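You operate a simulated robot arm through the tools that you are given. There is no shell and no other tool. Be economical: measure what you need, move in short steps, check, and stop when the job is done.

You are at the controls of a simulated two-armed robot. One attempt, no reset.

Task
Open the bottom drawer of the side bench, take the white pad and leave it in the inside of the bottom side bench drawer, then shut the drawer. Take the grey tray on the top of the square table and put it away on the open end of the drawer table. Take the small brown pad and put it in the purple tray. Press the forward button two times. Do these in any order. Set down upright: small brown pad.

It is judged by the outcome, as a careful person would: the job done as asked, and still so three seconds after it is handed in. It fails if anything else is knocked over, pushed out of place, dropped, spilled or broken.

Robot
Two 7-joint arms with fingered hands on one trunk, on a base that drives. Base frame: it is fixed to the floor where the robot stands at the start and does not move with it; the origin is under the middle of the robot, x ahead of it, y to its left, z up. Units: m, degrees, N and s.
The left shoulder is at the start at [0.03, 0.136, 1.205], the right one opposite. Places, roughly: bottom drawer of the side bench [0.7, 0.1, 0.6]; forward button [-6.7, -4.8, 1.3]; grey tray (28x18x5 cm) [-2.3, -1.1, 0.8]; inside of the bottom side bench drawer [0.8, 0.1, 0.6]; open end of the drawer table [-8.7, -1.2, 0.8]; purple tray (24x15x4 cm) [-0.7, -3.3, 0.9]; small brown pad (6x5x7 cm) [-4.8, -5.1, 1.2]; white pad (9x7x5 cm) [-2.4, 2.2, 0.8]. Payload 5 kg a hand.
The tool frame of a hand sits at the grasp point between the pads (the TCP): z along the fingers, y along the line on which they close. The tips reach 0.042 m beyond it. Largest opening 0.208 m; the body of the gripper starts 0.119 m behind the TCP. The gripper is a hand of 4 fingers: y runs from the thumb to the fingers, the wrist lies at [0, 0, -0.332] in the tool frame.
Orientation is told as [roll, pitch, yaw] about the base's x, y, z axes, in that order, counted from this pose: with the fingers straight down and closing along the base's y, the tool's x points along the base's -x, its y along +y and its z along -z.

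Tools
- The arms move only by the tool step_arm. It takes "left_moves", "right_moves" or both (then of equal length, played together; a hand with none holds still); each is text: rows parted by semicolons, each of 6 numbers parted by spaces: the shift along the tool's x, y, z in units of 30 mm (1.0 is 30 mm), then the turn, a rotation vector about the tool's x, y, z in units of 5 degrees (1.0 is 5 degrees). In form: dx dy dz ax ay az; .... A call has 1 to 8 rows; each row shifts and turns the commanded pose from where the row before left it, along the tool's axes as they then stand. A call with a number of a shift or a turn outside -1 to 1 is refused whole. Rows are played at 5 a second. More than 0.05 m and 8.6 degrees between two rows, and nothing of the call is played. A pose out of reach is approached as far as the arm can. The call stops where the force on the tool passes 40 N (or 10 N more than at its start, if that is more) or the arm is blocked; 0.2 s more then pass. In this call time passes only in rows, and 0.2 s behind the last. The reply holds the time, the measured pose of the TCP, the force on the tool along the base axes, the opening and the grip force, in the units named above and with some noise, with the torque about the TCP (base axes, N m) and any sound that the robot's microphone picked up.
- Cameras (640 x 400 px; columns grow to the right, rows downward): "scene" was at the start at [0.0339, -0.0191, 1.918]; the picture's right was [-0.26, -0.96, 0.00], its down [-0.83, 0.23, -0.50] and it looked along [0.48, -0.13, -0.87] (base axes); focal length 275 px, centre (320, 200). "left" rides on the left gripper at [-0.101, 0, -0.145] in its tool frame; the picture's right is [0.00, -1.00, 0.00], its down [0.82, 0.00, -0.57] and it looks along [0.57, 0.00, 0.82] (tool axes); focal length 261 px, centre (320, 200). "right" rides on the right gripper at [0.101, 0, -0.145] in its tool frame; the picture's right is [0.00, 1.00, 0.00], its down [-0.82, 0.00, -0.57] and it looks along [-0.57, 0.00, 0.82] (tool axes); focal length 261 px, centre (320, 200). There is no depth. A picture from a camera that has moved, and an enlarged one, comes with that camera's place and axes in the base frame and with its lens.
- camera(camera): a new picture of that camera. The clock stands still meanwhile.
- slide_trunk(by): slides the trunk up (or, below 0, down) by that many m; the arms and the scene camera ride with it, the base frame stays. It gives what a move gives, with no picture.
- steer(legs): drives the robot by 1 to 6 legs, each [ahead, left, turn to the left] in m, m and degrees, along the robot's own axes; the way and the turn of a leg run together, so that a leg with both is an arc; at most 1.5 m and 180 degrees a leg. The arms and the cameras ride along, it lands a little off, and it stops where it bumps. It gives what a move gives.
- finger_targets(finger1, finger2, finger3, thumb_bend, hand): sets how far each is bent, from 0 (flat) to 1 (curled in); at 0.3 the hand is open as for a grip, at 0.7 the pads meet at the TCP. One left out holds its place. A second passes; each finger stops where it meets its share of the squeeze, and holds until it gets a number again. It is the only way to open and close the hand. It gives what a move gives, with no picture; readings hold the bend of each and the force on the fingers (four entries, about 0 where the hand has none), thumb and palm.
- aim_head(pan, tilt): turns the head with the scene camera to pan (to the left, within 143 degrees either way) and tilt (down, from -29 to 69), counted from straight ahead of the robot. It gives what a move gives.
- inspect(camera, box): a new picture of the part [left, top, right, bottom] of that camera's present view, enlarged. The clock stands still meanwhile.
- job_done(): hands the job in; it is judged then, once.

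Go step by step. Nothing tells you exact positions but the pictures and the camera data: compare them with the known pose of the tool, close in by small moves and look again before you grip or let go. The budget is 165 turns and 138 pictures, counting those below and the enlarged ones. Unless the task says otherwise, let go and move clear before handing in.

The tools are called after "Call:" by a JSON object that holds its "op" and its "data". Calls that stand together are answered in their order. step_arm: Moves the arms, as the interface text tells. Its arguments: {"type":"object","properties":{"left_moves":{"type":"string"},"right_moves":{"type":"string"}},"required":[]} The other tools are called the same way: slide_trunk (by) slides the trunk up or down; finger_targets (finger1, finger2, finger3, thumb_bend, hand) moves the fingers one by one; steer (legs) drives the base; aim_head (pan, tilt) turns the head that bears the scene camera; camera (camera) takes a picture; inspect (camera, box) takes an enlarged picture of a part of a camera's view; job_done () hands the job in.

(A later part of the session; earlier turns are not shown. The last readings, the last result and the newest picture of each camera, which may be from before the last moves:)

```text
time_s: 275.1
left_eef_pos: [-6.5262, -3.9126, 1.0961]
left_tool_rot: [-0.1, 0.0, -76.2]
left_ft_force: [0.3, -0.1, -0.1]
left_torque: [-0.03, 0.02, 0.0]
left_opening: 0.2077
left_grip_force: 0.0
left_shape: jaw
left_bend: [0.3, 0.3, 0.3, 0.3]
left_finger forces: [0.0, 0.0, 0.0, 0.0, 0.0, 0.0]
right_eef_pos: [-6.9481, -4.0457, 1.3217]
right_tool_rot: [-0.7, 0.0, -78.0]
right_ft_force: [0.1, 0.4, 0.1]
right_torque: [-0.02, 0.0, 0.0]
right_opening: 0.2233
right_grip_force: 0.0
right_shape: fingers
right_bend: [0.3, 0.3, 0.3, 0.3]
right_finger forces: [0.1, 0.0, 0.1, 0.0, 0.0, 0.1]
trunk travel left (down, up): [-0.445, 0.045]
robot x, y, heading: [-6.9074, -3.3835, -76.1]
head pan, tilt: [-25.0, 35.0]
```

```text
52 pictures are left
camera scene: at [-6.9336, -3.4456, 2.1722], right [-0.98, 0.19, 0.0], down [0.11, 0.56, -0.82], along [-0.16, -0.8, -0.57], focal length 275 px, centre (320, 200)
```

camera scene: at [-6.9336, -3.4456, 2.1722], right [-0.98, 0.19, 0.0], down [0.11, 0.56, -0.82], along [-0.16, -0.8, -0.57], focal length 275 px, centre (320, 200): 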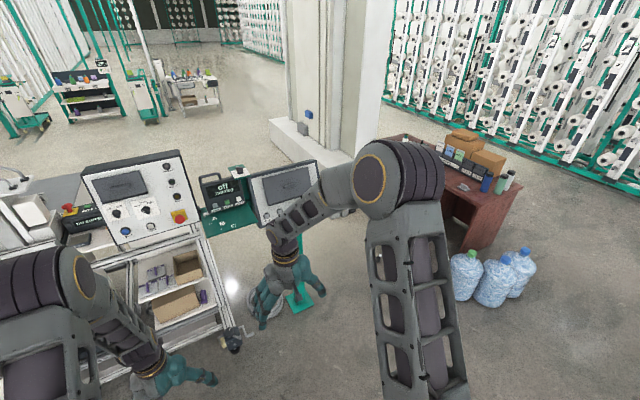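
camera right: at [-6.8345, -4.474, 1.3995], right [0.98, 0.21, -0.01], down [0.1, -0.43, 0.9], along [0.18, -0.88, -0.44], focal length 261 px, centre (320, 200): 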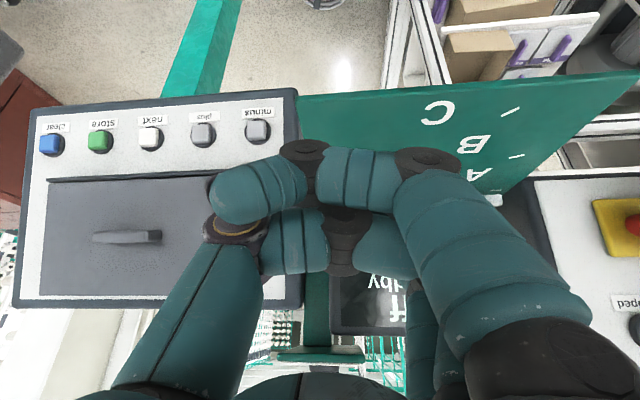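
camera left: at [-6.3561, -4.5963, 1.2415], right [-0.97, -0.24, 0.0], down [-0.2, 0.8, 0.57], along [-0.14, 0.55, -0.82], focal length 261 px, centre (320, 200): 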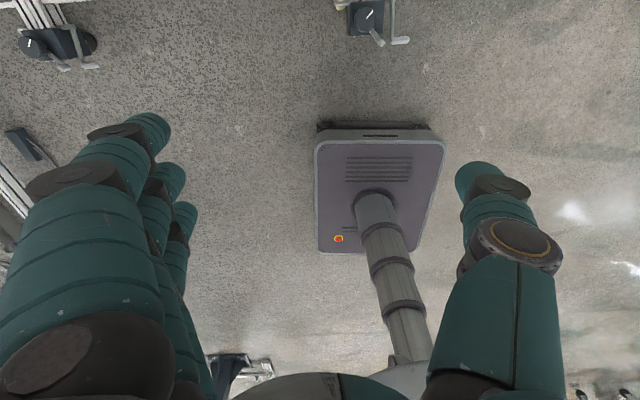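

My arm hides it. I lower the right hand and strafe right, to look straight down the gap between my arms.

Call:
{"op": "step_arm", "data": {"right_moves": "0 0.3 1 0 0 0;0 0.3 1 0 0 0;0 0.3 1 0 0 0;0 0.3 1 0 0 0;0 0.3 1 0 0 0;0 0.3 1 0 0 0"}}

Call:
{"op": "steer", "data": {"legs": [[0, -0.72, 0]]}}

Call:
{"op": "aim_head", "data": {"pan": 0, "tilt": 38}}

Call:
{"op": "camera", "data": {"camera": "scene"}}

```text
time_s: 276.5
left_eef_pos: [-6.5254, -3.9134, 1.0969]
left_tool_rot: [-0.1, 0.0, -76.3]
left_ft_force: [0.9, 0.5, -0.1]
left_torque: [0.03, 0.06, -0.01]
left_opening: 0.2079
left_grip_force: 0.2
left_shape: jaw
left_bend: [0.3, 0.3, 0.3, 0.3]
left_finger forces: [0.0, 0.1, 0.1, 0.1, 0.0, 0.1]
right_eef_pos: [-6.8962, -4.0375, 1.1408]
right_tool_rot: [-0.8, 0.0, -77.9]
right_ft_force: [0.6, -0.6, 0.6]
right_torque: [0.09, 0.01, -0.04]
right_opening: 0.2233
right_grip_force: 0.1
right_shape: fingers
right_bend: [0.3, 0.3, 0.3, 0.3]
right_finger forces: [0.1, 0.0, 0.0, 0.0, 0.1, 0.1]
trunk travel left (down, up): [-0.445, 0.045]
robot x, y, heading: [-6.9081, -3.3842, -76.3]
head pan, tilt: [-25.0, 35.0]
```

```text
time_s: 280.5
left_eef_pos: [-7.2323, -4.0865, 1.0972]
left_tool_rot: [-0.1, -0.1, -77.0]
left_ft_force: [-0.2, -0.1, -0.4]
left_torque: [-0.02, 0.0, 0.01]
left_opening: 0.208
left_grip_force: 0.0
left_shape: jaw
left_bend: [0.3, 0.3, 0.3, 0.3]
left_finger forces: [0.1, 0.0, 0.0, 0.1, 0.0, 0.0]
right_eef_pos: [-7.6036, -4.2027, 1.1408]
right_tool_rot: [-0.7, 0.2, -78.7]
right_ft_force: [1.0, 0.3, -0.6]
right_torque: [0.0, 0.02, -0.01]
right_opening: 0.2233
right_grip_force: 0.1
right_shape: fingers
right_bend: [0.3, 0.3, 0.3, 0.3]
right_finger forces: [0.0, 0.1, 0.0, 0.1, 0.0, 0.0]
trunk travel left (down, up): [-0.445, 0.045]
robot x, y, heading: [-7.6067, -3.5519, -76.8]
head pan, tilt: [-25.0, 35.0]
```

```text
time_s: 281.4
left_eef_pos: [-7.2301, -4.0857, 1.0979]
left_tool_rot: [-0.2, -0.1, -76.9]
left_ft_force: [-0.1, -1.0, 0.5]
left_torque: [-0.02, 0.0, -0.01]
left_opening: 0.2078
left_grip_force: 0.1
left_shape: jaw
left_bend: [0.3, 0.3, 0.3, 0.3]
left_finger forces: [0.1, 0.1, 0.0, 0.1, 0.0, 0.0]
right_eef_pos: [-7.6027, -4.2035, 1.1416]
right_tool_rot: [-0.7, 0.1, -78.6]
right_ft_force: [0.5, -0.3, -0.2]
right_torque: [0.01, 0.02, -0.03]
right_opening: 0.2233
right_grip_force: 0.1
right_shape: fingers
right_bend: [0.3, 0.3, 0.3, 0.3]
right_finger forces: [0.0, 0.1, 0.0, 0.0, 0.0, 0.1]
trunk travel left (down, up): [-0.445, 0.045]
robot x, y, heading: [-7.6096, -3.5572, -76.8]
head pan, tilt: [0.0, 38.0]
```

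```text
51 pictures are left
camera scene: at [-7.5949, -3.611, 2.1676], right [-0.97, -0.23, 0.0], down [-0.14, 0.6, -0.79], along [0.18, -0.77, -0.62], focal length 275 px, centre (320, 200)
```

scene: 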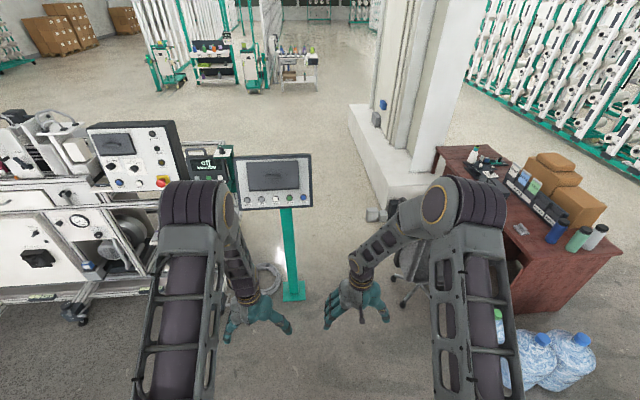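

The gap is about 0.75 m wide between the panel post (x≈-7.2) and the chair (x≈-7.98). I raise and tuck the left hand, face south and creep forward.

Call:
{"op": "step_arm", "data": {"left_moves": "0 -0.4 -1 0 0 0;0 -0.4 -1 0 0 0;0 -0.4 -1 0 0 0;0 -0.4 -1 0 0 0;0 -0.4 -1 0 0 0;0 -0.4 -1 0 0 0;0 -0.4 -1 0 0 0;0 -0.4 -1 0 0 0", "right_moves": "0 0 -0.5 0 0 0;0 0 -0.5 0 0 0;0 0 -0.5 0 0 0;0 0 -0.5 0 0 0;0 0 -0.5 0 0 0;0 0 -0.5 0 0 0;0 0 -0.5 0 0 0;0 0 -0.5 0 0 0"}}

Call:
{"op": "steer", "data": {"legs": [[0, 0, -13], [0.75, 0, 0]]}}

Call:
{"op": "aim_head", "data": {"pan": 0, "tilt": 55}}

Call:
{"op": "camera", "data": {"camera": "scene"}}

```text
time_s: 283.1
left_eef_pos: [-7.3243, -4.1056, 1.3392]
left_tool_rot: [-0.2, -0.2, -77.0]
left_ft_force: [0.3, 0.5, 0.0]
left_torque: [-0.07, 0.0, 0.01]
left_opening: 0.2078
left_grip_force: 0.1
left_shape: jaw
left_bend: [0.3, 0.3, 0.3, 0.3]
left_finger forces: [0.0, 0.0, 0.0, 0.0, 0.0, 0.1]
right_eef_pos: [-7.6008, -4.203, 1.2604]
right_tool_rot: [-0.7, 0.0, -78.7]
right_ft_force: [0.1, 1.1, -0.8]
right_torque: [-0.05, -0.04, -0.01]
right_opening: 0.2234
right_grip_force: 0.1
right_shape: fingers
right_bend: [0.3, 0.3, 0.3, 0.3]
right_finger forces: [0.0, 0.0, 0.0, 0.0, 0.0, 0.1]
trunk travel left (down, up): [-0.445, 0.045]
robot x, y, heading: [-7.6031, -3.5536, -76.8]
head pan, tilt: [0.0, 38.0]
```

```text
time_s: 288.1
left_eef_pos: [-7.4663, -4.9286, 1.3379]
left_tool_rot: [-0.1, 0.0, -90.5]
left_ft_force: [-0.3, 0.1, -0.4]
left_torque: [0.03, 0.02, -0.01]
left_opening: 0.2081
left_grip_force: 0.1
left_shape: jaw
left_bend: [0.3, 0.3, 0.3, 0.3]
left_finger forces: [0.0, 0.0, 0.0, 0.0, 0.1, 0.1]
right_eef_pos: [-7.7562, -4.957, 1.2599]
right_tool_rot: [-0.6, 0.1, -92.3]
right_ft_force: [0.1, -0.6, -0.2]
right_torque: [0.0, -0.03, 0.01]
right_opening: 0.2234
right_grip_force: 0.0
right_shape: fingers
right_bend: [0.3, 0.3, 0.3, 0.3]
right_finger forces: [0.0, 0.0, 0.0, 0.0, 0.1, 0.0]
trunk travel left (down, up): [-0.445, 0.045]
robot x, y, heading: [-7.6073, -4.3255, -90.5]
head pan, tilt: [0.0, 38.0]
```

```text
time_s: 288.9
left_eef_pos: [-7.4644, -4.9297, 1.3363]
left_tool_rot: [-0.1, -0.1, -90.5]
left_ft_force: [-0.4, -0.2, 0.3]
left_torque: [-0.04, 0.02, 0.03]
left_opening: 0.2081
left_grip_force: 0.0
left_shape: jaw
left_bend: [0.3, 0.3, 0.3, 0.3]
left_finger forces: [0.0, 0.0, 0.0, 0.0, 0.0, 0.0]
right_eef_pos: [-7.7575, -4.9569, 1.2617]
right_tool_rot: [-0.6, 0.0, -92.4]
right_ft_force: [0.4, 0.2, -0.4]
right_torque: [0.01, 0.0, -0.01]
right_opening: 0.2234
right_grip_force: 0.0
right_shape: fingers
right_bend: [0.3, 0.3, 0.3, 0.3]
right_finger forces: [0.0, 0.1, 0.1, 0.0, 0.1, 0.1]
trunk travel left (down, up): [-0.445, 0.045]
robot x, y, heading: [-7.6101, -4.3255, -90.7]
head pan, tilt: [0.0, 55.0]
```

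```text
50 pictures are left
camera scene: at [-7.6121, -4.3691, 2.144], right [-1.0, 0.01, 0.0], down [0.01, 0.82, -0.57], along [-0.01, -0.57, -0.82], focal length 275 px, centre (320, 200)
```

scene: 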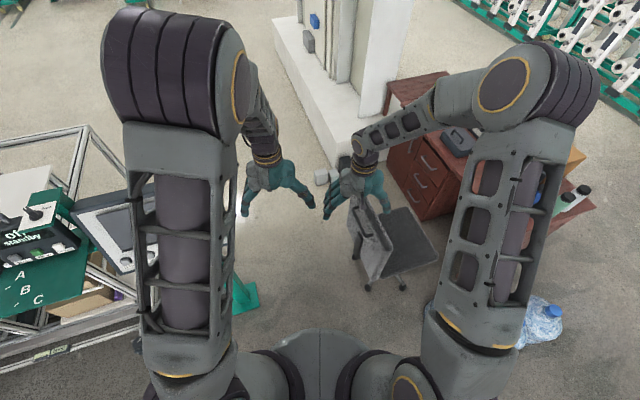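

The arms are wider than this gap at panel height, so I will go through sideways: retract the hands, face west (arms over the chair), and strafe south.

Call:
{"op": "step_arm", "data": {"left_moves": "0.8 0 -0.3 0 0 0;0.8 0 -0.3 0 0 0;0.8 0 -0.3 0 0 0;0.8 0 -0.3 0 0 0", "right_moves": "0.8 0 -0.8 0 0 0;0.8 0 -0.8 0 0 0;0.8 0 -0.8 0 0 0;0.8 0 -0.8 0 0 0"}}

Call:
{"op": "steer", "data": {"legs": [[0, 0, -89.5], [-0.06, 0, 0], [0, 0.4, 0]]}}

Call:
{"op": "camera", "data": {"camera": "scene"}}

```text
time_s: 289.9
left_eef_pos: [-7.4652, -4.8298, 1.3751]
left_tool_rot: [0.0, -0.3, -90.7]
left_ft_force: [0.5, 2.0, 0.4]
left_torque: [-0.34, -0.02, 0.03]
left_opening: 0.2078
left_grip_force: 0.2
left_shape: jaw
left_bend: [0.3, 0.3, 0.3, 0.3]
left_finger forces: [0.0, 0.0, 0.1, 0.0, 0.1, 0.0]
right_eef_pos: [-7.7517, -4.8561, 1.3593]
right_tool_rot: [-0.8, 0.0, -92.2]
right_ft_force: [0.6, 1.7, 1.2]
right_torque: [-0.26, 0.0, 0.0]
right_opening: 0.2236
right_grip_force: 0.1
right_shape: fingers
right_bend: [0.3, 0.3, 0.3, 0.3]
right_finger forces: [0.0, 0.0, 0.0, 0.0, 0.1, 0.0]
trunk travel left (down, up): [-0.445, 0.045]
robot x, y, heading: [-7.6107, -4.3255, -90.3]
head pan, tilt: [0.0, 55.0]
```

```text
time_s: 296.7
left_eef_pos: [-8.0462, -4.8853, 1.3713]
left_tool_rot: [-0.1, -0.1, -178.6]
left_ft_force: [-0.2, 0.5, 0.0]
left_torque: [-0.03, -0.06, 0.04]
left_opening: 0.2078
left_grip_force: 0.1
left_shape: jaw
left_bend: [0.3, 0.3, 0.3, 0.3]
left_finger forces: [0.0, 0.1, 0.0, 0.0, 0.0, 0.1]
right_eef_pos: [-8.0827, -4.6007, 1.3562]
right_tool_rot: [-0.7, 0.2, 179.7]
right_ft_force: [-0.3, 0.7, -0.1]
right_torque: [0.01, -0.01, -0.01]
right_opening: 0.2236
right_grip_force: 0.1
right_shape: fingers
right_bend: [0.3, 0.3, 0.3, 0.3]
right_finger forces: [0.0, 0.0, 0.1, 0.0, 0.0, 0.0]
trunk travel left (down, up): [-0.445, 0.045]
robot x, y, heading: [-7.5425, -4.7201, -178.3]
head pan, tilt: [0.0, 55.0]
```

```text
49 pictures are left
camera scene: at [-7.5855, -4.7244, 2.1439], right [-0.03, 1.0, 0.0], down [0.82, 0.02, -0.57], along [-0.57, -0.01, -0.82], focal length 275 px, centre (320, 200)
```

scene: 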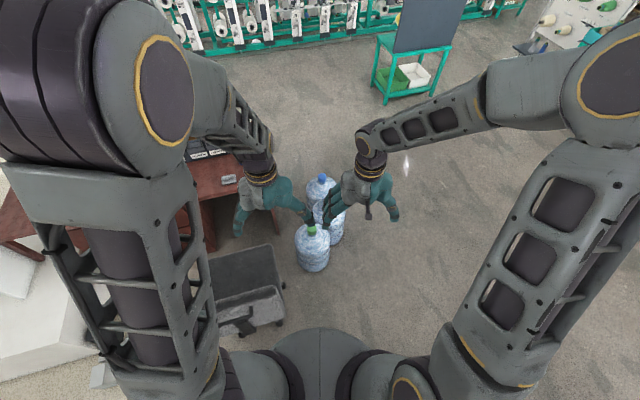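

The chair clears the base. I continue strafing south past the panel post.

Call:
{"op": "steer", "data": {"legs": [[0, 0.78, 0]]}}

Call:
{"op": "aim_head", "data": {"pan": 90, "tilt": 40}}

Call:
{"op": "camera", "data": {"camera": "scene"}}

```text
time_s: 300.9
left_eef_pos: [-8.0312, -5.6589, 1.3726]
left_tool_rot: [-0.1, -0.1, -179.4]
left_ft_force: [0.3, -0.3, 0.2]
left_torque: [-0.02, 0.02, 0.0]
left_opening: 0.2077
left_grip_force: 0.2
left_shape: jaw
left_bend: [0.3, 0.3, 0.3, 0.3]
left_finger forces: [0.1, 0.1, 0.1, 0.0, 0.1, 0.0]
right_eef_pos: [-8.0658, -5.3733, 1.3567]
right_tool_rot: [-0.7, 0.1, 179.0]
right_ft_force: [0.2, 1.2, -0.6]
right_torque: [0.0, 0.01, -0.01]
right_opening: 0.2236
right_grip_force: 0.0
right_shape: fingers
right_bend: [0.3, 0.3, 0.3, 0.3]
right_finger forces: [0.0, 0.0, 0.1, 0.1, 0.0, 0.1]
trunk travel left (down, up): [-0.445, 0.045]
robot x, y, heading: [-7.5242, -5.4979, -179.2]
head pan, tilt: [0.0, 55.0]
```

```text
time_s: 302.6
left_eef_pos: [-8.031, -5.6584, 1.3721]
left_tool_rot: [-0.1, -0.1, -179.2]
left_ft_force: [-0.6, 0.0, -0.6]
left_torque: [0.0, 0.02, -0.03]
left_opening: 0.2081
left_grip_force: 0.2
left_shape: jaw
left_bend: [0.3, 0.3, 0.3, 0.3]
left_finger forces: [0.1, 0.0, 0.1, 0.1, 0.1, 0.1]
right_eef_pos: [-8.0658, -5.3724, 1.3565]
right_tool_rot: [-0.8, 0.1, 179.1]
right_ft_force: [0.4, -0.1, -0.2]
right_torque: [0.0, 0.01, 0.01]
right_opening: 0.2234
right_grip_force: 0.0
right_shape: fingers
right_bend: [0.3, 0.3, 0.3, 0.3]
right_finger forces: [0.1, 0.0, 0.0, 0.0, 0.1, 0.0]
trunk travel left (down, up): [-0.445, 0.045]
robot x, y, heading: [-7.5239, -5.5008, -179.2]
head pan, tilt: [90.0, 40.0]
```

```text
48 pictures are left
camera scene: at [-7.4958, -5.5874, 2.1646], right [-1.0, -0.01, 0.0], down [-0.01, 0.64, -0.77], along [0.01, -0.77, -0.64], focal length 275 px, centre (320, 200)
```

scene: 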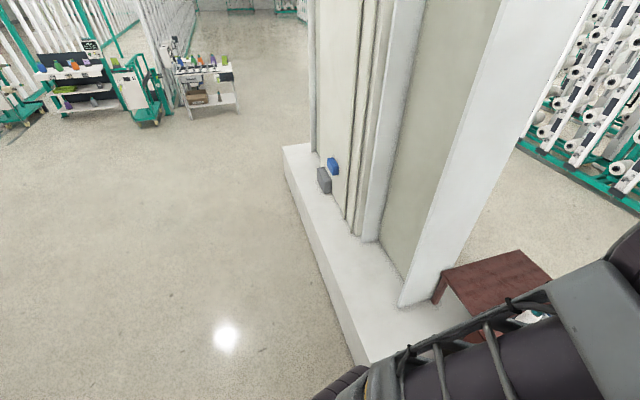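

The floor to the southeast is open. I turn left and drive clear of the machine's end, then look.

Call:
{"op": "steer", "data": {"legs": [[0, 0, 132.2], [0.82, 0, 0], [0.82, 0, 0], [0, 0, 80]]}}

Call:
{"op": "aim_head", "data": {"pan": 0, "tilt": 25}}

Call:
{"op": "camera", "data": {"camera": "scene"}}

```text
time_s: 319.9
left_eef_pos: [-6.0557, -6.245, 1.3717]
left_tool_rot: [0.0, -0.2, 36.2]
left_ft_force: [-0.1, -0.1, 0.2]
left_torque: [0.01, 0.02, 0.02]
left_opening: 0.2078
left_grip_force: 0.0
left_shape: jaw
left_bend: [0.3, 0.3, 0.3, 0.3]
left_finger forces: [0.0, 0.0, 0.0, 0.1, 0.0, 0.1]
right_eef_pos: [-5.8626, -6.4589, 1.357]
right_tool_rot: [-0.8, 0.1, 34.5]
right_ft_force: [-0.9, 0.5, -0.1]
right_torque: [0.0, 0.0, -0.01]
right_opening: 0.2235
right_grip_force: 0.0
right_shape: fingers
right_bend: [0.3, 0.3, 0.3, 0.3]
right_finger forces: [0.0, 0.0, 0.1, 0.0, 0.0, 0.0]
trunk travel left (down, up): [-0.445, 0.045]
robot x, y, heading: [-6.3784, -6.6679, 36.5]
head pan, tilt: [90.0, 40.0]
```

```text
time_s: 321.6
left_eef_pos: [-6.0567, -6.246, 1.3725]
left_tool_rot: [0.0, 0.0, 36.3]
left_ft_force: [1.0, 0.8, -0.8]
left_torque: [-0.04, 0.0, 0.04]
left_opening: 0.208
left_grip_force: 0.0
left_shape: jaw
left_bend: [0.3, 0.3, 0.3, 0.3]
left_finger forces: [0.0, 0.0, 0.0, 0.0, 0.0, 0.0]
right_eef_pos: [-5.8618, -6.4587, 1.3563]
right_tool_rot: [-0.8, 0.1, 34.5]
right_ft_force: [0.1, 0.1, -0.2]
right_torque: [-0.02, 0.0, 0.0]
right_opening: 0.2233
right_grip_force: 0.1
right_shape: fingers
right_bend: [0.3, 0.3, 0.3, 0.3]
right_finger forces: [0.0, 0.0, 0.1, 0.0, 0.1, 0.0]
trunk travel left (down, up): [-0.445, 0.045]
robot x, y, heading: [-6.3767, -6.6734, 36.4]
head pan, tilt: [0.0, 25.0]
```

```text
47 pictures are left
camera scene: at [-6.327, -6.6316, 2.1879], right [0.59, -0.81, 0.0], down [-0.34, -0.25, -0.91], along [0.73, 0.54, -0.42], focal length 275 px, centre (320, 200)
```

scene: 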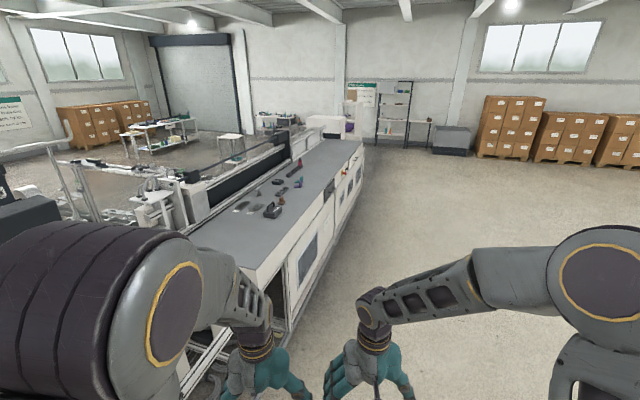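

The machine's rear has a long grey counter with small items and free floor along it. I zoom on the items.

Call:
{"op": "inspect", "data": {"camera": "scene", "box": [200, 130, 350, 240]}}

```text
3.64 times, centred on (275, 185) of scene
camera zoom: at [-6.327, -6.6316, 2.1879], right [0.59, -0.81, 0.0], down [-0.34, -0.25, -0.91], along [0.73, 0.54, -0.42], focal length 1000 px, centre (484, 254)
```

zoom: 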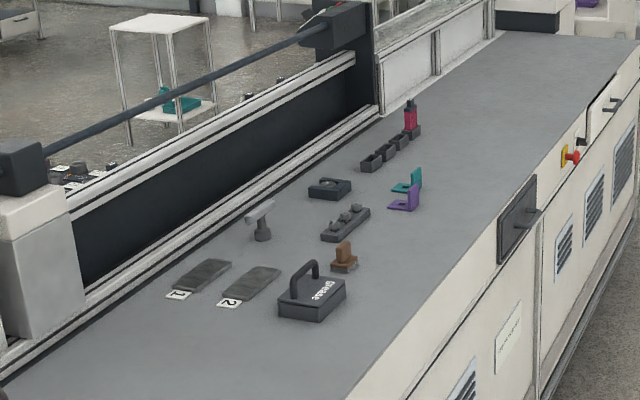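

The small brown pad is at about (-4.78, -5.07), beside a grease box. I drive along the counter and face it.

Call:
{"op": "steer", "data": {"legs": [[0, 0, -17.3], [0.935, 0, 0], [0.935, 0, 0], [0, 0, 88]]}}

Call:
{"op": "aim_head", "data": {"pan": 0, "tilt": 42}}

Call:
{"op": "camera", "data": {"camera": "scene"}}

```text
time_s: 335.6
left_eef_pos: [-4.9018, -5.6292, 1.373]
left_tool_rot: [-0.1, -0.1, 106.5]
left_ft_force: [0.1, 0.3, -0.9]
left_torque: [0.01, 0.0, 0.0]
left_opening: 0.2082
left_grip_force: 0.0
left_shape: jaw
left_bend: [0.3, 0.3, 0.3, 0.3]
left_finger forces: [0.0, 0.1, 0.1, 0.0, 0.0, 0.0]
right_eef_pos: [-4.6366, -5.5193, 1.3562]
right_tool_rot: [-0.8, 0.1, 105.0]
right_ft_force: [-0.9, -0.1, 0.0]
right_torque: [-0.02, -0.04, 0.02]
right_opening: 0.2232
right_grip_force: 0.1
right_shape: fingers
right_bend: [0.3, 0.3, 0.3, 0.3]
right_finger forces: [0.0, 0.0, 0.0, 0.1, 0.1, 0.1]
trunk travel left (down, up): [-0.445, 0.045]
robot x, y, heading: [-4.6137, -6.0703, 106.7]
head pan, tilt: [0.0, 25.0]
```

```text
time_s: 336.4
left_eef_pos: [-4.9022, -5.6294, 1.3721]
left_tool_rot: [-0.1, -0.1, 106.4]
left_ft_force: [0.2, 0.0, -0.1]
left_torque: [0.0, -0.03, 0.0]
left_opening: 0.2079
left_grip_force: 0.0
left_shape: jaw
left_bend: [0.3, 0.3, 0.3, 0.3]
left_finger forces: [0.1, 0.1, 0.0, 0.0, 0.0, 0.0]
right_eef_pos: [-4.6371, -5.5182, 1.3567]
right_tool_rot: [-0.9, 0.1, 104.9]
right_ft_force: [0.6, 0.8, 0.5]
right_torque: [-0.02, -0.02, 0.01]
right_opening: 0.2235
right_grip_force: 0.1
right_shape: fingers
right_bend: [0.3, 0.3, 0.3, 0.3]
right_finger forces: [0.1, 0.0, 0.0, 0.1, 0.1, 0.0]
trunk travel left (down, up): [-0.445, 0.045]
robot x, y, heading: [-4.6103, -6.0724, 106.5]
head pan, tilt: [0.0, 42.0]
```

```text
45 pictures are left
camera scene: at [-4.6291, -6.0226, 2.1617], right [0.96, 0.29, 0.0], down [0.19, -0.64, -0.74], along [-0.21, 0.71, -0.67], focal length 275 px, centre (320, 200)
```

scene: 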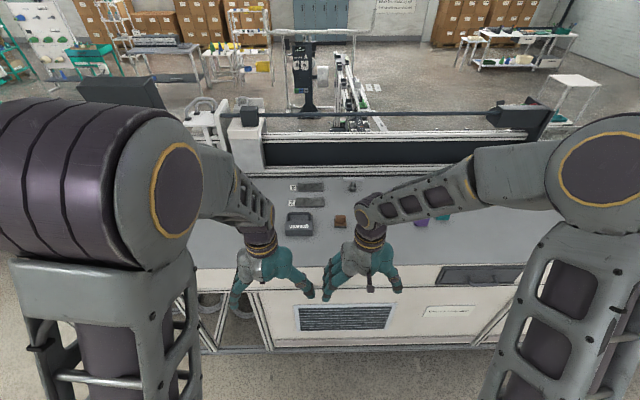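

I zoom on the brown pad for shape and orientation.

Call:
{"op": "inspect", "data": {"camera": "scene", "box": [280, 175, 370, 245]}}

```text
5.71 times, centred on (325, 210) of scene
camera zoom: at [-4.6291, -6.0226, 2.1617], right [0.96, 0.29, 0.0], down [0.19, -0.64, -0.74], along [-0.21, 0.71, -0.67], focal length 1571 px, centre (291, 143)
```

zoom: 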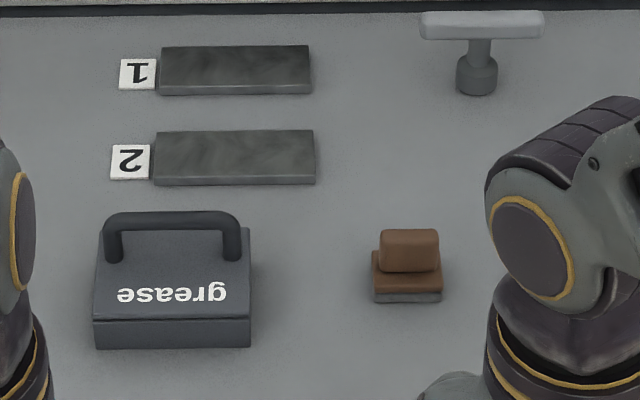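

The pad stands upright with a block handle on top, centre near (-4.796, -5.10), clear 10 cm from the grease box. I drive ahead and bring the hand above it with narrowed fingers.

Call:
{"op": "finger_targets", "data": {"hand": "right", "finger1": 0.45, "finger2": 0.45, "finger3": 0.45, "thumb_bend": 0.45}}

Call:
{"op": "steer", "data": {"legs": [[0.2, 0, 0]]}}

Call:
{"op": "step_arm", "data": {"right_moves": "-0.9 0.18 0 0 0 0;-0.9 0.18 0 0 0 0;-0.9 0.18 0 0 0 0;-0.9 0.18 0 0 0 0;-0.9 0.18 0 0 0 0;-0.9 0.18 0 0 0 0;-0.9 0.18 0 0 0 0;-0.7 0.18 0 0 0 0"}}

Call:
{"op": "camera", "data": {"camera": "right"}}

```text
time_s: 337.4
left_eef_pos: [-4.9023, -5.6286, 1.3734]
left_tool_rot: [-0.1, -0.1, 106.4]
left_ft_force: [0.4, 0.7, 0.6]
left_torque: [0.01, 0.0, 0.03]
left_opening: 0.2076
left_grip_force: 0.1
left_shape: jaw
left_bend: [0.3, 0.3, 0.3, 0.3]
left_finger forces: [0.0, 0.0, 0.1, 0.0, 0.0, 0.0]
right_eef_pos: [-4.6369, -5.5177, 1.3565]
right_tool_rot: [-0.8, 0.1, 104.9]
right_ft_force: [-0.7, 0.9, -0.2]
right_torque: [0.03, -0.01, 0.01]
right_opening: 0.1472
right_grip_force: 0.1
right_shape: fingers
right_bend: [0.45, 0.45, 0.45, 0.45]
right_finger forces: [0.0, 0.1, 0.0, 0.0, 0.0, 0.0]
trunk travel left (down, up): [-0.445, 0.045]
robot x, y, heading: [-4.6163, -6.0722, 106.7]
head pan, tilt: [0.0, 42.0]
```

```text
time_s: 339.0
left_eef_pos: [-4.9555, -5.441, 1.3729]
left_tool_rot: [-0.2, 0.0, 106.4]
left_ft_force: [-0.2, -1.4, -0.3]
left_torque: [-0.02, 0.0, -0.04]
left_opening: 0.2078
left_grip_force: 0.1
left_shape: jaw
left_bend: [0.3, 0.3, 0.3, 0.3]
left_finger forces: [0.0, 0.0, 0.0, 0.0, 0.0, 0.0]
right_eef_pos: [-4.6925, -5.3309, 1.3575]
right_tool_rot: [-0.6, 0.1, 104.6]
right_ft_force: [-0.6, -0.1, 0.4]
right_torque: [-0.01, 0.02, 0.01]
right_opening: 0.1474
right_grip_force: 0.1
right_shape: fingers
right_bend: [0.45, 0.45, 0.45, 0.45]
right_finger forces: [0.1, 0.0, 0.0, 0.0, 0.1, 0.0]
trunk travel left (down, up): [-0.445, 0.045]
robot x, y, heading: [-4.6705, -5.8855, 106.6]
head pan, tilt: [0.0, 42.0]
```

```text
time_s: 340.8
left_eef_pos: [-4.9574, -5.4392, 1.373]
left_tool_rot: [-0.1, 0.0, 106.4]
left_ft_force: [-0.8, 0.3, -0.2]
left_torque: [-0.04, -0.06, 0.0]
left_opening: 0.2078
left_grip_force: 0.1
left_shape: jaw
left_bend: [0.3, 0.3, 0.3, 0.3]
left_finger forces: [0.1, 0.0, 0.1, 0.0, 0.0, 0.0]
right_eef_pos: [-4.7871, -5.1375, 1.3553]
right_tool_rot: [-0.8, 0.2, 104.7]
right_ft_force: [-1.2, 1.1, -0.7]
right_torque: [-0.06, -0.03, 0.02]
right_opening: 0.1476
right_grip_force: 0.0
right_shape: fingers
right_bend: [0.45, 0.45, 0.45, 0.45]
right_finger forces: [0.0, 0.0, 0.0, 0.0, 0.1, 0.0]
trunk travel left (down, up): [-0.445, 0.045]
robot x, y, heading: [-4.6661, -5.8856, 106.6]
head pan, tilt: [0.0, 42.0]
```

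```text
43 pictures are left
camera right: at [-4.7631, -5.2353, 1.5002], right [-0.97, -0.25, -0.01], down [-0.21, 0.79, 0.57], along [-0.13, 0.55, -0.82], focal length 261 px, centre (320, 200)
```

right: 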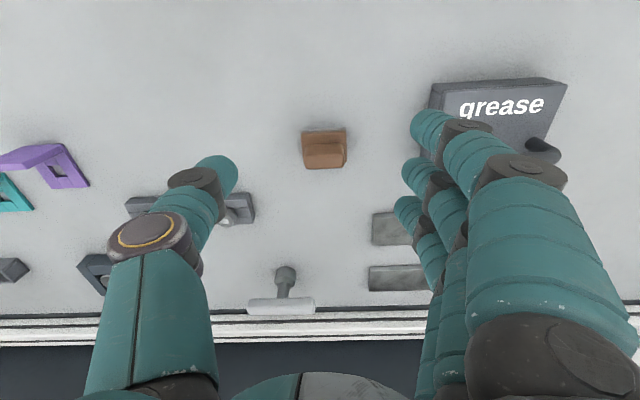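

The pad is 3.6 cm ahead of the TCP. I centre over it, fix 4° of yaw, and go down most of the way.

Call:
{"op": "step_arm", "data": {"right_moves": "-0.6 0.07 0 0 0 -0.4;-0.6 0.07 0 0 0 -0.4;0 0 1 0 0 0;0 0 1 0 0 0;0 0 1 0 0 0;0 0 0.7 0 0 0"}}

Call:
{"op": "camera", "data": {"camera": "right"}}

```text
time_s: 342.2
left_eef_pos: [-4.9561, -5.4416, 1.3718]
left_tool_rot: [0.0, -0.1, 106.3]
left_ft_force: [-0.1, 0.0, 0.4]
left_torque: [-0.03, 0.0, 0.02]
left_opening: 0.2077
left_grip_force: 0.1
left_shape: jaw
left_bend: [0.3, 0.3, 0.3, 0.3]
left_finger forces: [0.1, 0.1, 0.0, 0.1, 0.1, 0.0]
right_eef_pos: [-4.7978, -5.103, 1.2435]
right_tool_rot: [-0.7, 0.2, 108.7]
right_ft_force: [-0.1, -0.1, 1.7]
right_torque: [-0.06, 0.05, -0.01]
right_opening: 0.1476
right_grip_force: 0.0
right_shape: fingers
right_bend: [0.45, 0.45, 0.45, 0.45]
right_finger forces: [0.0, 0.1, 0.0, 0.1, 0.1, 0.0]
trunk travel left (down, up): [-0.445, 0.045]
robot x, y, heading: [-4.6686, -5.8874, 106.7]
head pan, tilt: [0.0, 42.0]
```

```text
42 pictures are left
camera right: at [-4.7681, -5.1997, 1.3887], right [-0.95, -0.32, -0.01], down [-0.27, 0.78, 0.57], along [-0.17, 0.54, -0.82], focal length 261 px, centre (320, 200)
```

right: 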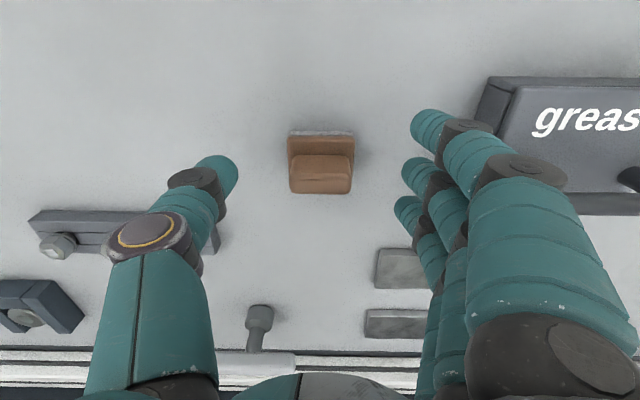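

Centred. I lower to grip height and close gently.

Call:
{"op": "step_arm", "data": {"right_moves": "0 0 0.6 0 0 0;0 0 0.5 0 0 0"}}

Call:
{"op": "finger_targets", "data": {"hand": "right", "finger1": 0.68, "finger2": 0.68, "finger3": 0.68, "thumb_bend": 0.68}}

Call:
{"op": "camera", "data": {"camera": "right"}}

```text
time_s: 342.8
left_eef_pos: [-4.9568, -5.4408, 1.3724]
left_tool_rot: [-0.1, -0.1, 106.4]
left_ft_force: [-0.3, -0.6, 0.0]
left_torque: [-0.02, -0.03, -0.02]
left_opening: 0.2078
left_grip_force: 0.1
left_shape: jaw
left_bend: [0.3, 0.3, 0.3, 0.3]
left_finger forces: [0.1, 0.0, 0.0, 0.0, 0.0, 0.0]
right_eef_pos: [-4.7981, -5.1039, 1.21]
right_tool_rot: [-0.8, 0.2, 108.6]
right_ft_force: [0.2, 0.7, 0.4]
right_torque: [0.0, 0.02, 0.04]
right_opening: 0.1476
right_grip_force: 0.0
right_shape: fingers
right_bend: [0.45, 0.45, 0.45, 0.45]
right_finger forces: [0.0, 0.0, 0.0, 0.0, 0.0, 0.0]
trunk travel left (down, up): [-0.445, 0.045]
robot x, y, heading: [-4.6681, -5.8881, 106.4]
head pan, tilt: [0.0, 42.0]
```

```text
time_s: 343.8
left_eef_pos: [-4.9557, -5.4405, 1.3721]
left_tool_rot: [-0.1, -0.1, 106.4]
left_ft_force: [-0.1, 0.1, 0.4]
left_torque: [0.01, -0.02, -0.02]
left_opening: 0.2079
left_grip_force: 0.1
left_shape: jaw
left_bend: [0.3, 0.3, 0.3, 0.3]
left_finger forces: [0.0, 0.1, 0.1, 0.0, 0.0, 0.0]
right_eef_pos: [-4.7998, -5.1054, 1.2109]
right_tool_rot: [-0.6, 0.0, 108.7]
right_ft_force: [-0.2, 0.5, 0.8]
right_torque: [0.04, 0.03, 0.0]
right_opening: 0.0543
right_grip_force: 21.6
right_shape: fingers
right_bend: [0.68, 0.59, 0.6, 0.63]
right_finger forces: [0.1, 10.4, 11.0, 0.0, 20.8, 0.0]
trunk travel left (down, up): [-0.445, 0.045]
robot x, y, heading: [-4.6683, -5.8845, 106.6]
head pan, tilt: [0.0, 42.0]
```

```text
41 pictures are left
camera right: at [-4.7674, -5.2013, 1.3565], right [-0.95, -0.32, -0.01], down [-0.27, 0.78, 0.57], along [-0.17, 0.54, -0.82], focal length 261 px, centre (320, 200)
```

right: 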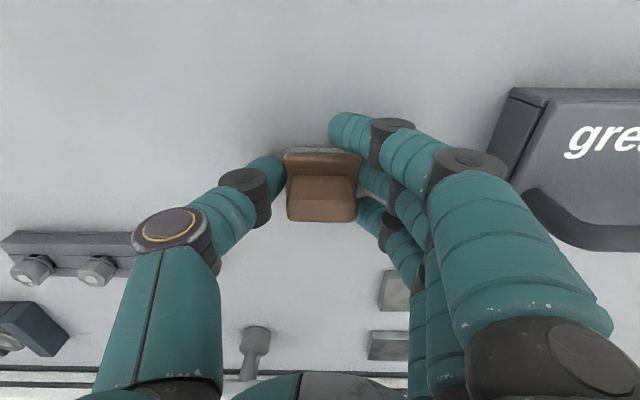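

Gripped with 21 N by fingers 2, 3 and thumb. I lift.

Call:
{"op": "step_arm", "data": {"right_moves": "0 0 -0.4 0 0 0;0 0 -0.8 0 0 0;0 0 -1 0 0 0;0 0 -1 0 0 0;0 0 -1 0 0 0;0.9 0 -0.5 0 0 0;0.9 0 0 0 0 0;0.9 0 0 0 0 0"}}

Call:
{"op": "camera", "data": {"camera": "right"}}

Call:
{"op": "steer", "data": {"legs": [[-0.3, 0, 0]]}}

Call:
{"op": "aim_head", "data": {"pan": -70, "tilt": 20}}

Call:
{"op": "camera", "data": {"camera": "scene"}}

```text
time_s: 345.6
left_eef_pos: [-4.9566, -5.4415, 1.3726]
left_tool_rot: [-0.1, -0.1, 106.4]
left_ft_force: [-0.4, -0.8, -0.1]
left_torque: [0.05, 0.01, -0.01]
left_opening: 0.2076
left_grip_force: 0.2
left_shape: jaw
left_bend: [0.3, 0.3, 0.3, 0.3]
left_finger forces: [0.0, 0.0, 0.1, 0.0, 0.0, 0.0]
right_eef_pos: [-4.7729, -5.1811, 1.354]
right_tool_rot: [-0.8, 0.0, 108.7]
right_ft_force: [1.1, 0.1, -0.9]
right_torque: [0.08, -0.01, 0.02]
right_opening: 0.0541
right_grip_force: 20.9
right_shape: fingers
right_bend: [0.68, 0.59, 0.6, 0.63]
right_finger forces: [0.0, 10.4, 10.9, 0.0, 20.8, 0.0]
trunk travel left (down, up): [-0.445, 0.045]
robot x, y, heading: [-4.6681, -5.8828, 106.4]
head pan, tilt: [0.0, 42.0]
```

```text
40 pictures are left
camera right: at [-4.7421, -5.2791, 1.4988], right [-0.95, -0.32, -0.01], down [-0.27, 0.78, 0.57], along [-0.17, 0.54, -0.82], focal length 261 px, centre (320, 200)
```

right: 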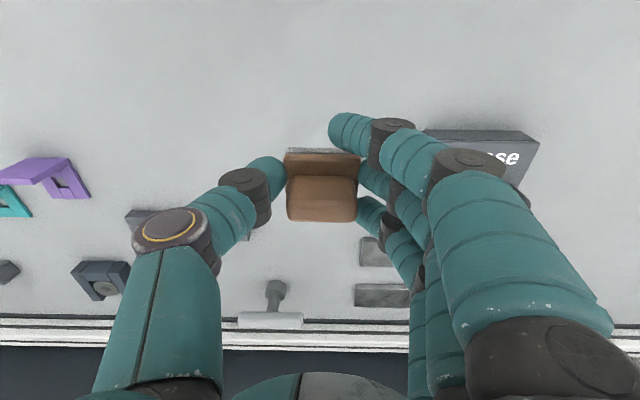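

```text
time_s: 347.6
left_eef_pos: [-4.8716, -5.7301, 1.3729]
left_tool_rot: [-0.1, -0.1, 106.6]
left_ft_force: [0.1, 0.3, 0.0]
left_torque: [-0.01, -0.04, 0.0]
left_opening: 0.2081
left_grip_force: 0.1
left_shape: jaw
left_bend: [0.3, 0.3, 0.3, 0.3]
left_finger forces: [0.1, 0.0, 0.1, 0.0, 0.1, 0.0]
right_eef_pos: [-4.6905, -5.4703, 1.3518]
right_tool_rot: [-0.8, 0.2, 108.9]
right_ft_force: [-0.1, 0.0, -1.5]
right_torque: [-0.04, -0.01, 0.02]
right_opening: 0.0543
right_grip_force: 20.4
right_shape: fingers
right_bend: [0.68, 0.59, 0.6, 0.63]
right_finger forces: [0.1, 10.4, 10.9, 0.0, 20.8, 0.0]
trunk travel left (down, up): [-0.445, 0.045]
robot x, y, heading: [-4.5844, -6.175, 107.0]
head pan, tilt: [0.0, 42.0]
```

```text
time_s: 349.1
left_eef_pos: [-4.8725, -5.7301, 1.3721]
left_tool_rot: [-0.1, -0.1, 106.6]
left_ft_force: [0.6, -0.4, 0.0]
left_torque: [-0.02, 0.03, -0.02]
left_opening: 0.2078
left_grip_force: 0.0
left_shape: jaw
left_bend: [0.3, 0.3, 0.3, 0.3]
left_finger forces: [0.0, 0.1, 0.1, 0.0, 0.0, 0.0]
right_eef_pos: [-4.691, -5.4699, 1.3522]
right_tool_rot: [-0.9, 0.1, 108.8]
right_ft_force: [0.5, -0.3, 0.1]
right_torque: [-0.01, 0.01, 0.03]
right_opening: 0.0544
right_grip_force: 21.2
right_shape: fingers
right_bend: [0.68, 0.59, 0.6, 0.63]
right_finger forces: [0.1, 10.4, 11.0, 0.1, 20.8, 0.0]
trunk travel left (down, up): [-0.445, 0.045]
robot x, y, heading: [-4.5834, -6.1733, 106.9]
head pan, tilt: [-70.0, 20.0]
```

```text
39 pictures are left
camera scene: at [-4.5003, -6.1475, 2.196], right [0.6, -0.8, 0.0], down [-0.27, -0.21, -0.94], along [0.75, 0.56, -0.34], focal length 275 px, centre (320, 200)
```

scene: 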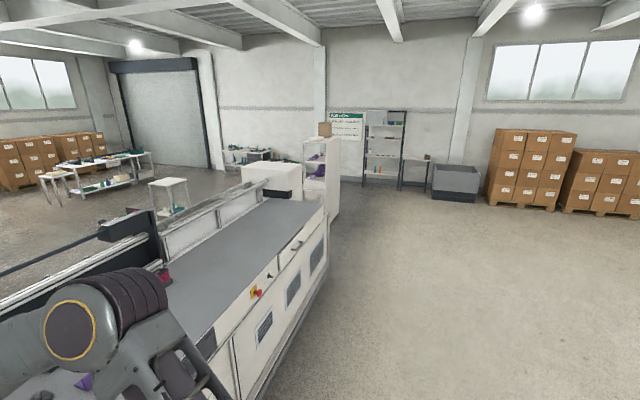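

The pad is held. I drive along the machine's rear and around the east side of the cabinet with the purple trays, to its front.

Call:
{"op": "steer", "data": {"legs": [[0, 0, -88.7], [1.34, 0, 0], [1.34, 0, 0], [1.34, 0, 0], [1.34, 0, 0]]}}

Call:
{"op": "aim_head", "data": {"pan": 50, "tilt": 25}}

Call:
{"op": "camera", "data": {"camera": "scene"}}

```text
time_s: 378.5
left_eef_pos: [0.9086, -4.0962, 1.3723]
left_tool_rot: [-0.1, -0.2, 18.7]
left_ft_force: [-0.6, -0.3, -0.2]
left_torque: [-0.06, 0.0, 0.03]
left_opening: 0.2079
left_grip_force: 0.2
left_shape: jaw
left_bend: [0.3, 0.3, 0.3, 0.3]
left_finger forces: [0.0, 0.0, 0.1, 0.0, 0.0, 0.0]
right_eef_pos: [1.1754, -4.2677, 1.3526]
right_tool_rot: [-0.8, 0.1, 21.1]
right_ft_force: [-0.1, -0.1, -1.4]
right_torque: [-0.01, -0.04, 0.02]
right_opening: 0.0541
right_grip_force: 21.2
right_shape: fingers
right_bend: [0.68, 0.59, 0.6, 0.63]
right_finger forces: [0.1, 10.3, 11.0, 0.0, 20.8, 0.0]
trunk travel left (down, up): [-0.445, 0.045]
robot x, y, heading: [0.4837, -4.4049, 18.9]
head pan, tilt: [-70.0, 20.0]
```

```text
time_s: 380.5
left_eef_pos: [0.9095, -4.0968, 1.3724]
left_tool_rot: [-0.2, -0.1, 18.7]
left_ft_force: [0.8, -0.2, 1.0]
left_torque: [-0.02, 0.0, 0.06]
left_opening: 0.2077
left_grip_force: 0.0
left_shape: jaw
left_bend: [0.3, 0.3, 0.3, 0.3]
left_finger forces: [0.0, 0.0, 0.1, 0.0, 0.0, 0.0]
right_eef_pos: [1.1746, -4.268, 1.3527]
right_tool_rot: [-0.8, 0.1, 21.1]
right_ft_force: [0.4, 0.9, -0.6]
right_torque: [-0.01, 0.01, -0.01]
right_opening: 0.0544
right_grip_force: 20.8
right_shape: fingers
right_bend: [0.68, 0.59, 0.6, 0.63]
right_finger forces: [0.0, 10.3, 11.0, 0.0, 20.7, 0.0]
trunk travel left (down, up): [-0.445, 0.045]
robot x, y, heading: [0.4783, -4.4046, 19.0]
head pan, tilt: [50.0, 25.0]
```

```text
38 pictures are left
camera scene: at [0.4813, -4.3274, 2.1879], right [0.93, -0.36, 0.0], down [-0.15, -0.39, -0.91], along [0.33, 0.85, -0.42], focal length 275 px, centre (320, 200)
```

scene: 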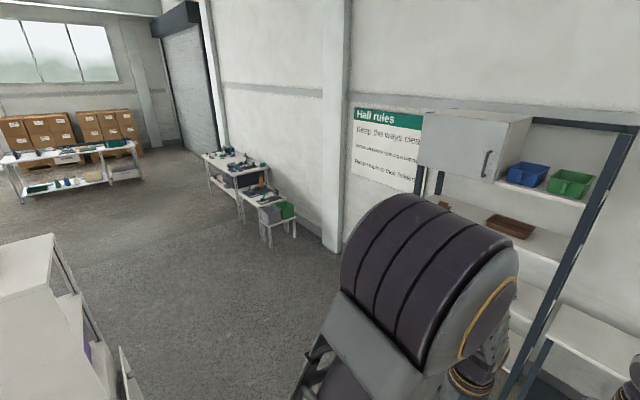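

Clear on both sides. I drive up past the cabinet's east side, round to its front, and face it.

Call:
{"op": "steer", "data": {"legs": [[0, 0, 63.4], [1.01, 0, 0], [1.01, 0, 0], [0, 0, 81.6], [1.45, 0, 0], [0, 0, 126]]}}

Call:
{"op": "aim_head", "data": {"pan": 0, "tilt": 30}}

Call:
{"op": "camera", "data": {"camera": "scene"}}

```text
time_s: 408.9
left_eef_pos: [-0.3388, -2.4231, 1.3721]
left_tool_rot: [-0.1, -0.1, -70.7]
left_ft_force: [0.1, -0.4, -0.9]
left_torque: [0.04, 0.01, 0.01]
left_opening: 0.2079
left_grip_force: 0.0
left_shape: jaw
left_bend: [0.3, 0.3, 0.3, 0.3]
left_finger forces: [0.0, 0.1, 0.0, 0.1, 0.0, 0.1]
right_eef_pos: [-0.5069, -2.6913, 1.3524]
right_tool_rot: [-0.8, 0.2, -68.4]
right_ft_force: [-0.7, 0.3, -0.7]
right_torque: [-0.01, 0.04, 0.0]
right_opening: 0.0542
right_grip_force: 20.8
right_shape: fingers
right_bend: [0.68, 0.59, 0.6, 0.63]
right_finger forces: [0.0, 9.9, 11.0, 0.0, 20.4, 0.1]
trunk travel left (down, up): [-0.445, 0.045]
robot x, y, heading: [-0.6522, -1.9954, -70.2]
head pan, tilt: [50.0, 25.0]
```

```text
time_s: 410.1
left_eef_pos: [-0.3365, -2.4227, 1.3726]
left_tool_rot: [-0.1, -0.1, -70.8]
left_ft_force: [0.0, -0.5, 0.4]
left_torque: [-0.03, -0.01, -0.02]
left_opening: 0.2079
left_grip_force: 0.1
left_shape: jaw
left_bend: [0.3, 0.3, 0.3, 0.3]
left_finger forces: [0.1, 0.1, 0.1, 0.0, 0.0, 0.0]
right_eef_pos: [-0.5066, -2.691, 1.3532]
right_tool_rot: [-0.7, 0.1, -68.3]
right_ft_force: [0.2, 0.4, -0.9]
right_torque: [0.0, 0.05, 0.01]
right_opening: 0.0539
right_grip_force: 21.0
right_shape: fingers
right_bend: [0.68, 0.59, 0.6, 0.63]
right_finger forces: [0.0, 9.9, 10.8, 0.1, 20.4, 0.0]
trunk travel left (down, up): [-0.445, 0.045]
robot x, y, heading: [-0.6485, -1.9932, -70.6]
head pan, tilt: [0.0, 30.0]
```

```text
37 pictures are left
camera scene: at [-0.6294, -2.053, 2.1799], right [-0.94, -0.34, 0.0], down [-0.17, 0.47, -0.87], along [0.29, -0.82, -0.5], focal length 275 px, centre (320, 200)
```

scene: 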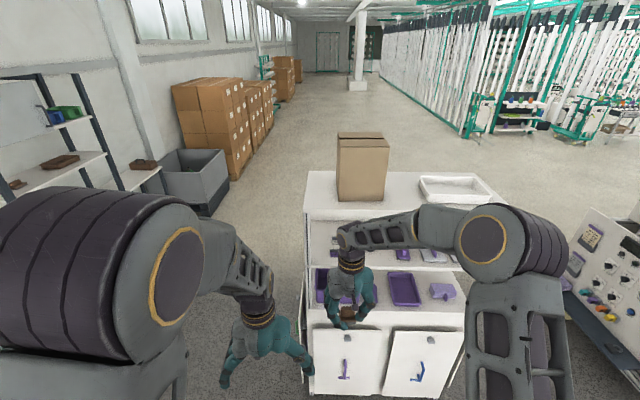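

Call:
{"op": "inspect", "data": {"camera": "scene", "box": [300, 200, 480, 350]}}

```text
2.67 times, centred on (390, 275) of scene
camera zoom: at [-0.6294, -2.053, 2.1799], right [-0.94, -0.34, 0.0], down [-0.17, 0.47, -0.87], along [0.29, -0.82, -0.5], focal length 733 px, centre (133, 0)
```

zoom: 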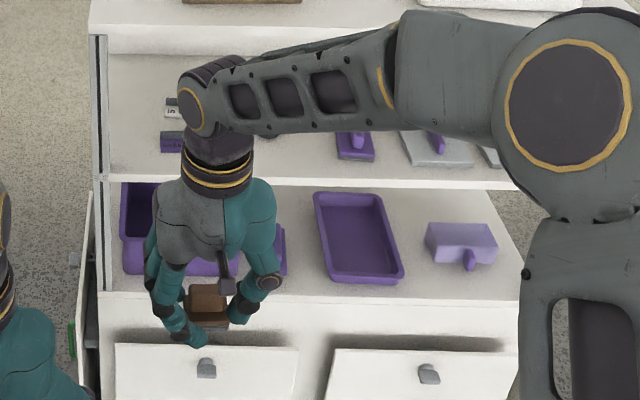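

The purple tray lies under a shelf, so a vertical hand cannot reach over it. I will set the pad briefly on the empty square table to regrasp it with a tilted hand; I drive there.

Call:
{"op": "steer", "data": {"legs": [[0, 0, -90], [0, -1.3, 0], [0.42, 0, 0]]}}

Call:
{"op": "aim_head", "data": {"pan": 0, "tilt": 50}}

Call:
{"op": "camera", "data": {"camera": "scene"}}

Call:
{"op": "camera", "data": {"camera": "right"}}

```text
time_s: 422.4
left_eef_pos: [-1.9079, -1.2755, 1.3733]
left_tool_rot: [-0.1, -0.1, -158.9]
left_ft_force: [-0.2, -0.2, -0.3]
left_torque: [0.01, 0.05, 0.01]
left_opening: 0.2079
left_grip_force: 0.1
left_shape: jaw
left_bend: [0.3, 0.3, 0.3, 0.3]
left_finger forces: [0.1, 0.0, 0.1, 0.1, 0.0, 0.0]
right_eef_pos: [-2.1803, -1.1134, 1.3526]
right_tool_rot: [-0.9, 0.1, -156.6]
right_ft_force: [-0.1, 0.6, 0.0]
right_torque: [0.0, -0.01, 0.03]
right_opening: 0.0538
right_grip_force: 20.2
right_shape: fingers
right_bend: [0.68, 0.59, 0.6, 0.63]
right_finger forces: [0.1, 9.9, 10.8, 0.0, 20.4, 0.0]
trunk travel left (down, up): [-0.445, 0.045]
robot x, y, heading: [-1.4886, -0.9521, -158.7]
head pan, tilt: [0.0, 30.0]
```

```text
time_s: 423.3
left_eef_pos: [-1.9079, -1.2764, 1.3736]
left_tool_rot: [-0.1, -0.1, -158.8]
left_ft_force: [-0.3, -0.2, -0.5]
left_torque: [0.06, -0.01, 0.02]
left_opening: 0.2079
left_grip_force: 0.2
left_shape: jaw
left_bend: [0.3, 0.3, 0.3, 0.3]
left_finger forces: [0.1, 0.0, 0.0, 0.0, 0.0, 0.0]
right_eef_pos: [-2.1819, -1.1136, 1.3523]
right_tool_rot: [-0.8, 0.2, -156.6]
right_ft_force: [-0.7, -0.8, -1.0]
right_torque: [0.01, -0.01, -0.01]
right_opening: 0.0542
right_grip_force: 20.6
right_shape: fingers
right_bend: [0.68, 0.59, 0.6, 0.63]
right_finger forces: [0.1, 9.9, 10.7, 0.0, 20.2, 0.1]
trunk travel left (down, up): [-0.445, 0.045]
robot x, y, heading: [-1.4883, -0.9524, -159.0]
head pan, tilt: [0.0, 50.0]
```

```text
35 pictures are left
camera scene: at [-1.5347, -0.9708, 2.1505], right [-0.36, 0.93, 0.0], down [0.71, 0.28, -0.64], along [-0.6, -0.23, -0.77], focal length 275 px, centre (320, 200)
```

scene: 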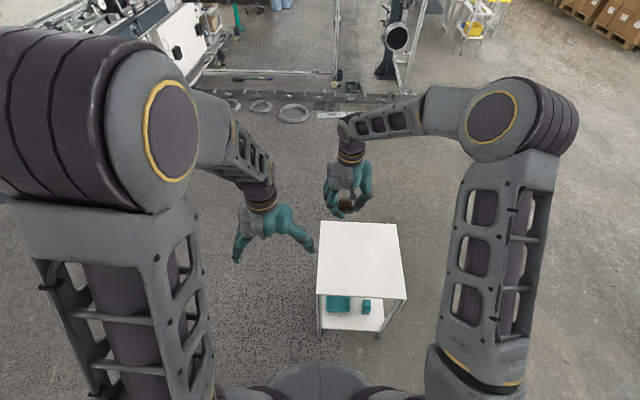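

```text
34 pictures are left
camera right: at [-2.0872, -1.0772, 1.4981], right [0.39, -0.92, -0.01], down [-0.75, -0.33, 0.57], along [-0.53, -0.21, -0.82], focal length 261 px, centre (320, 200)
```

right: 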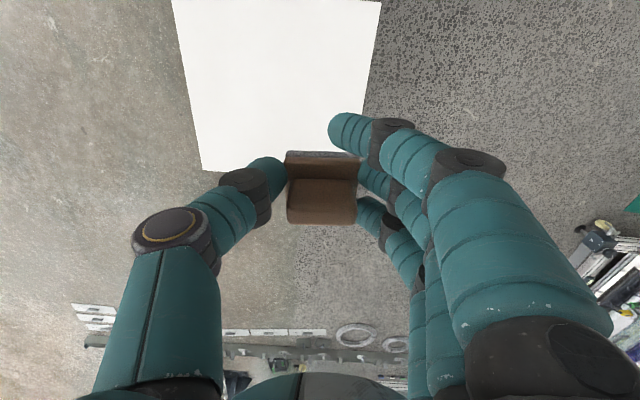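

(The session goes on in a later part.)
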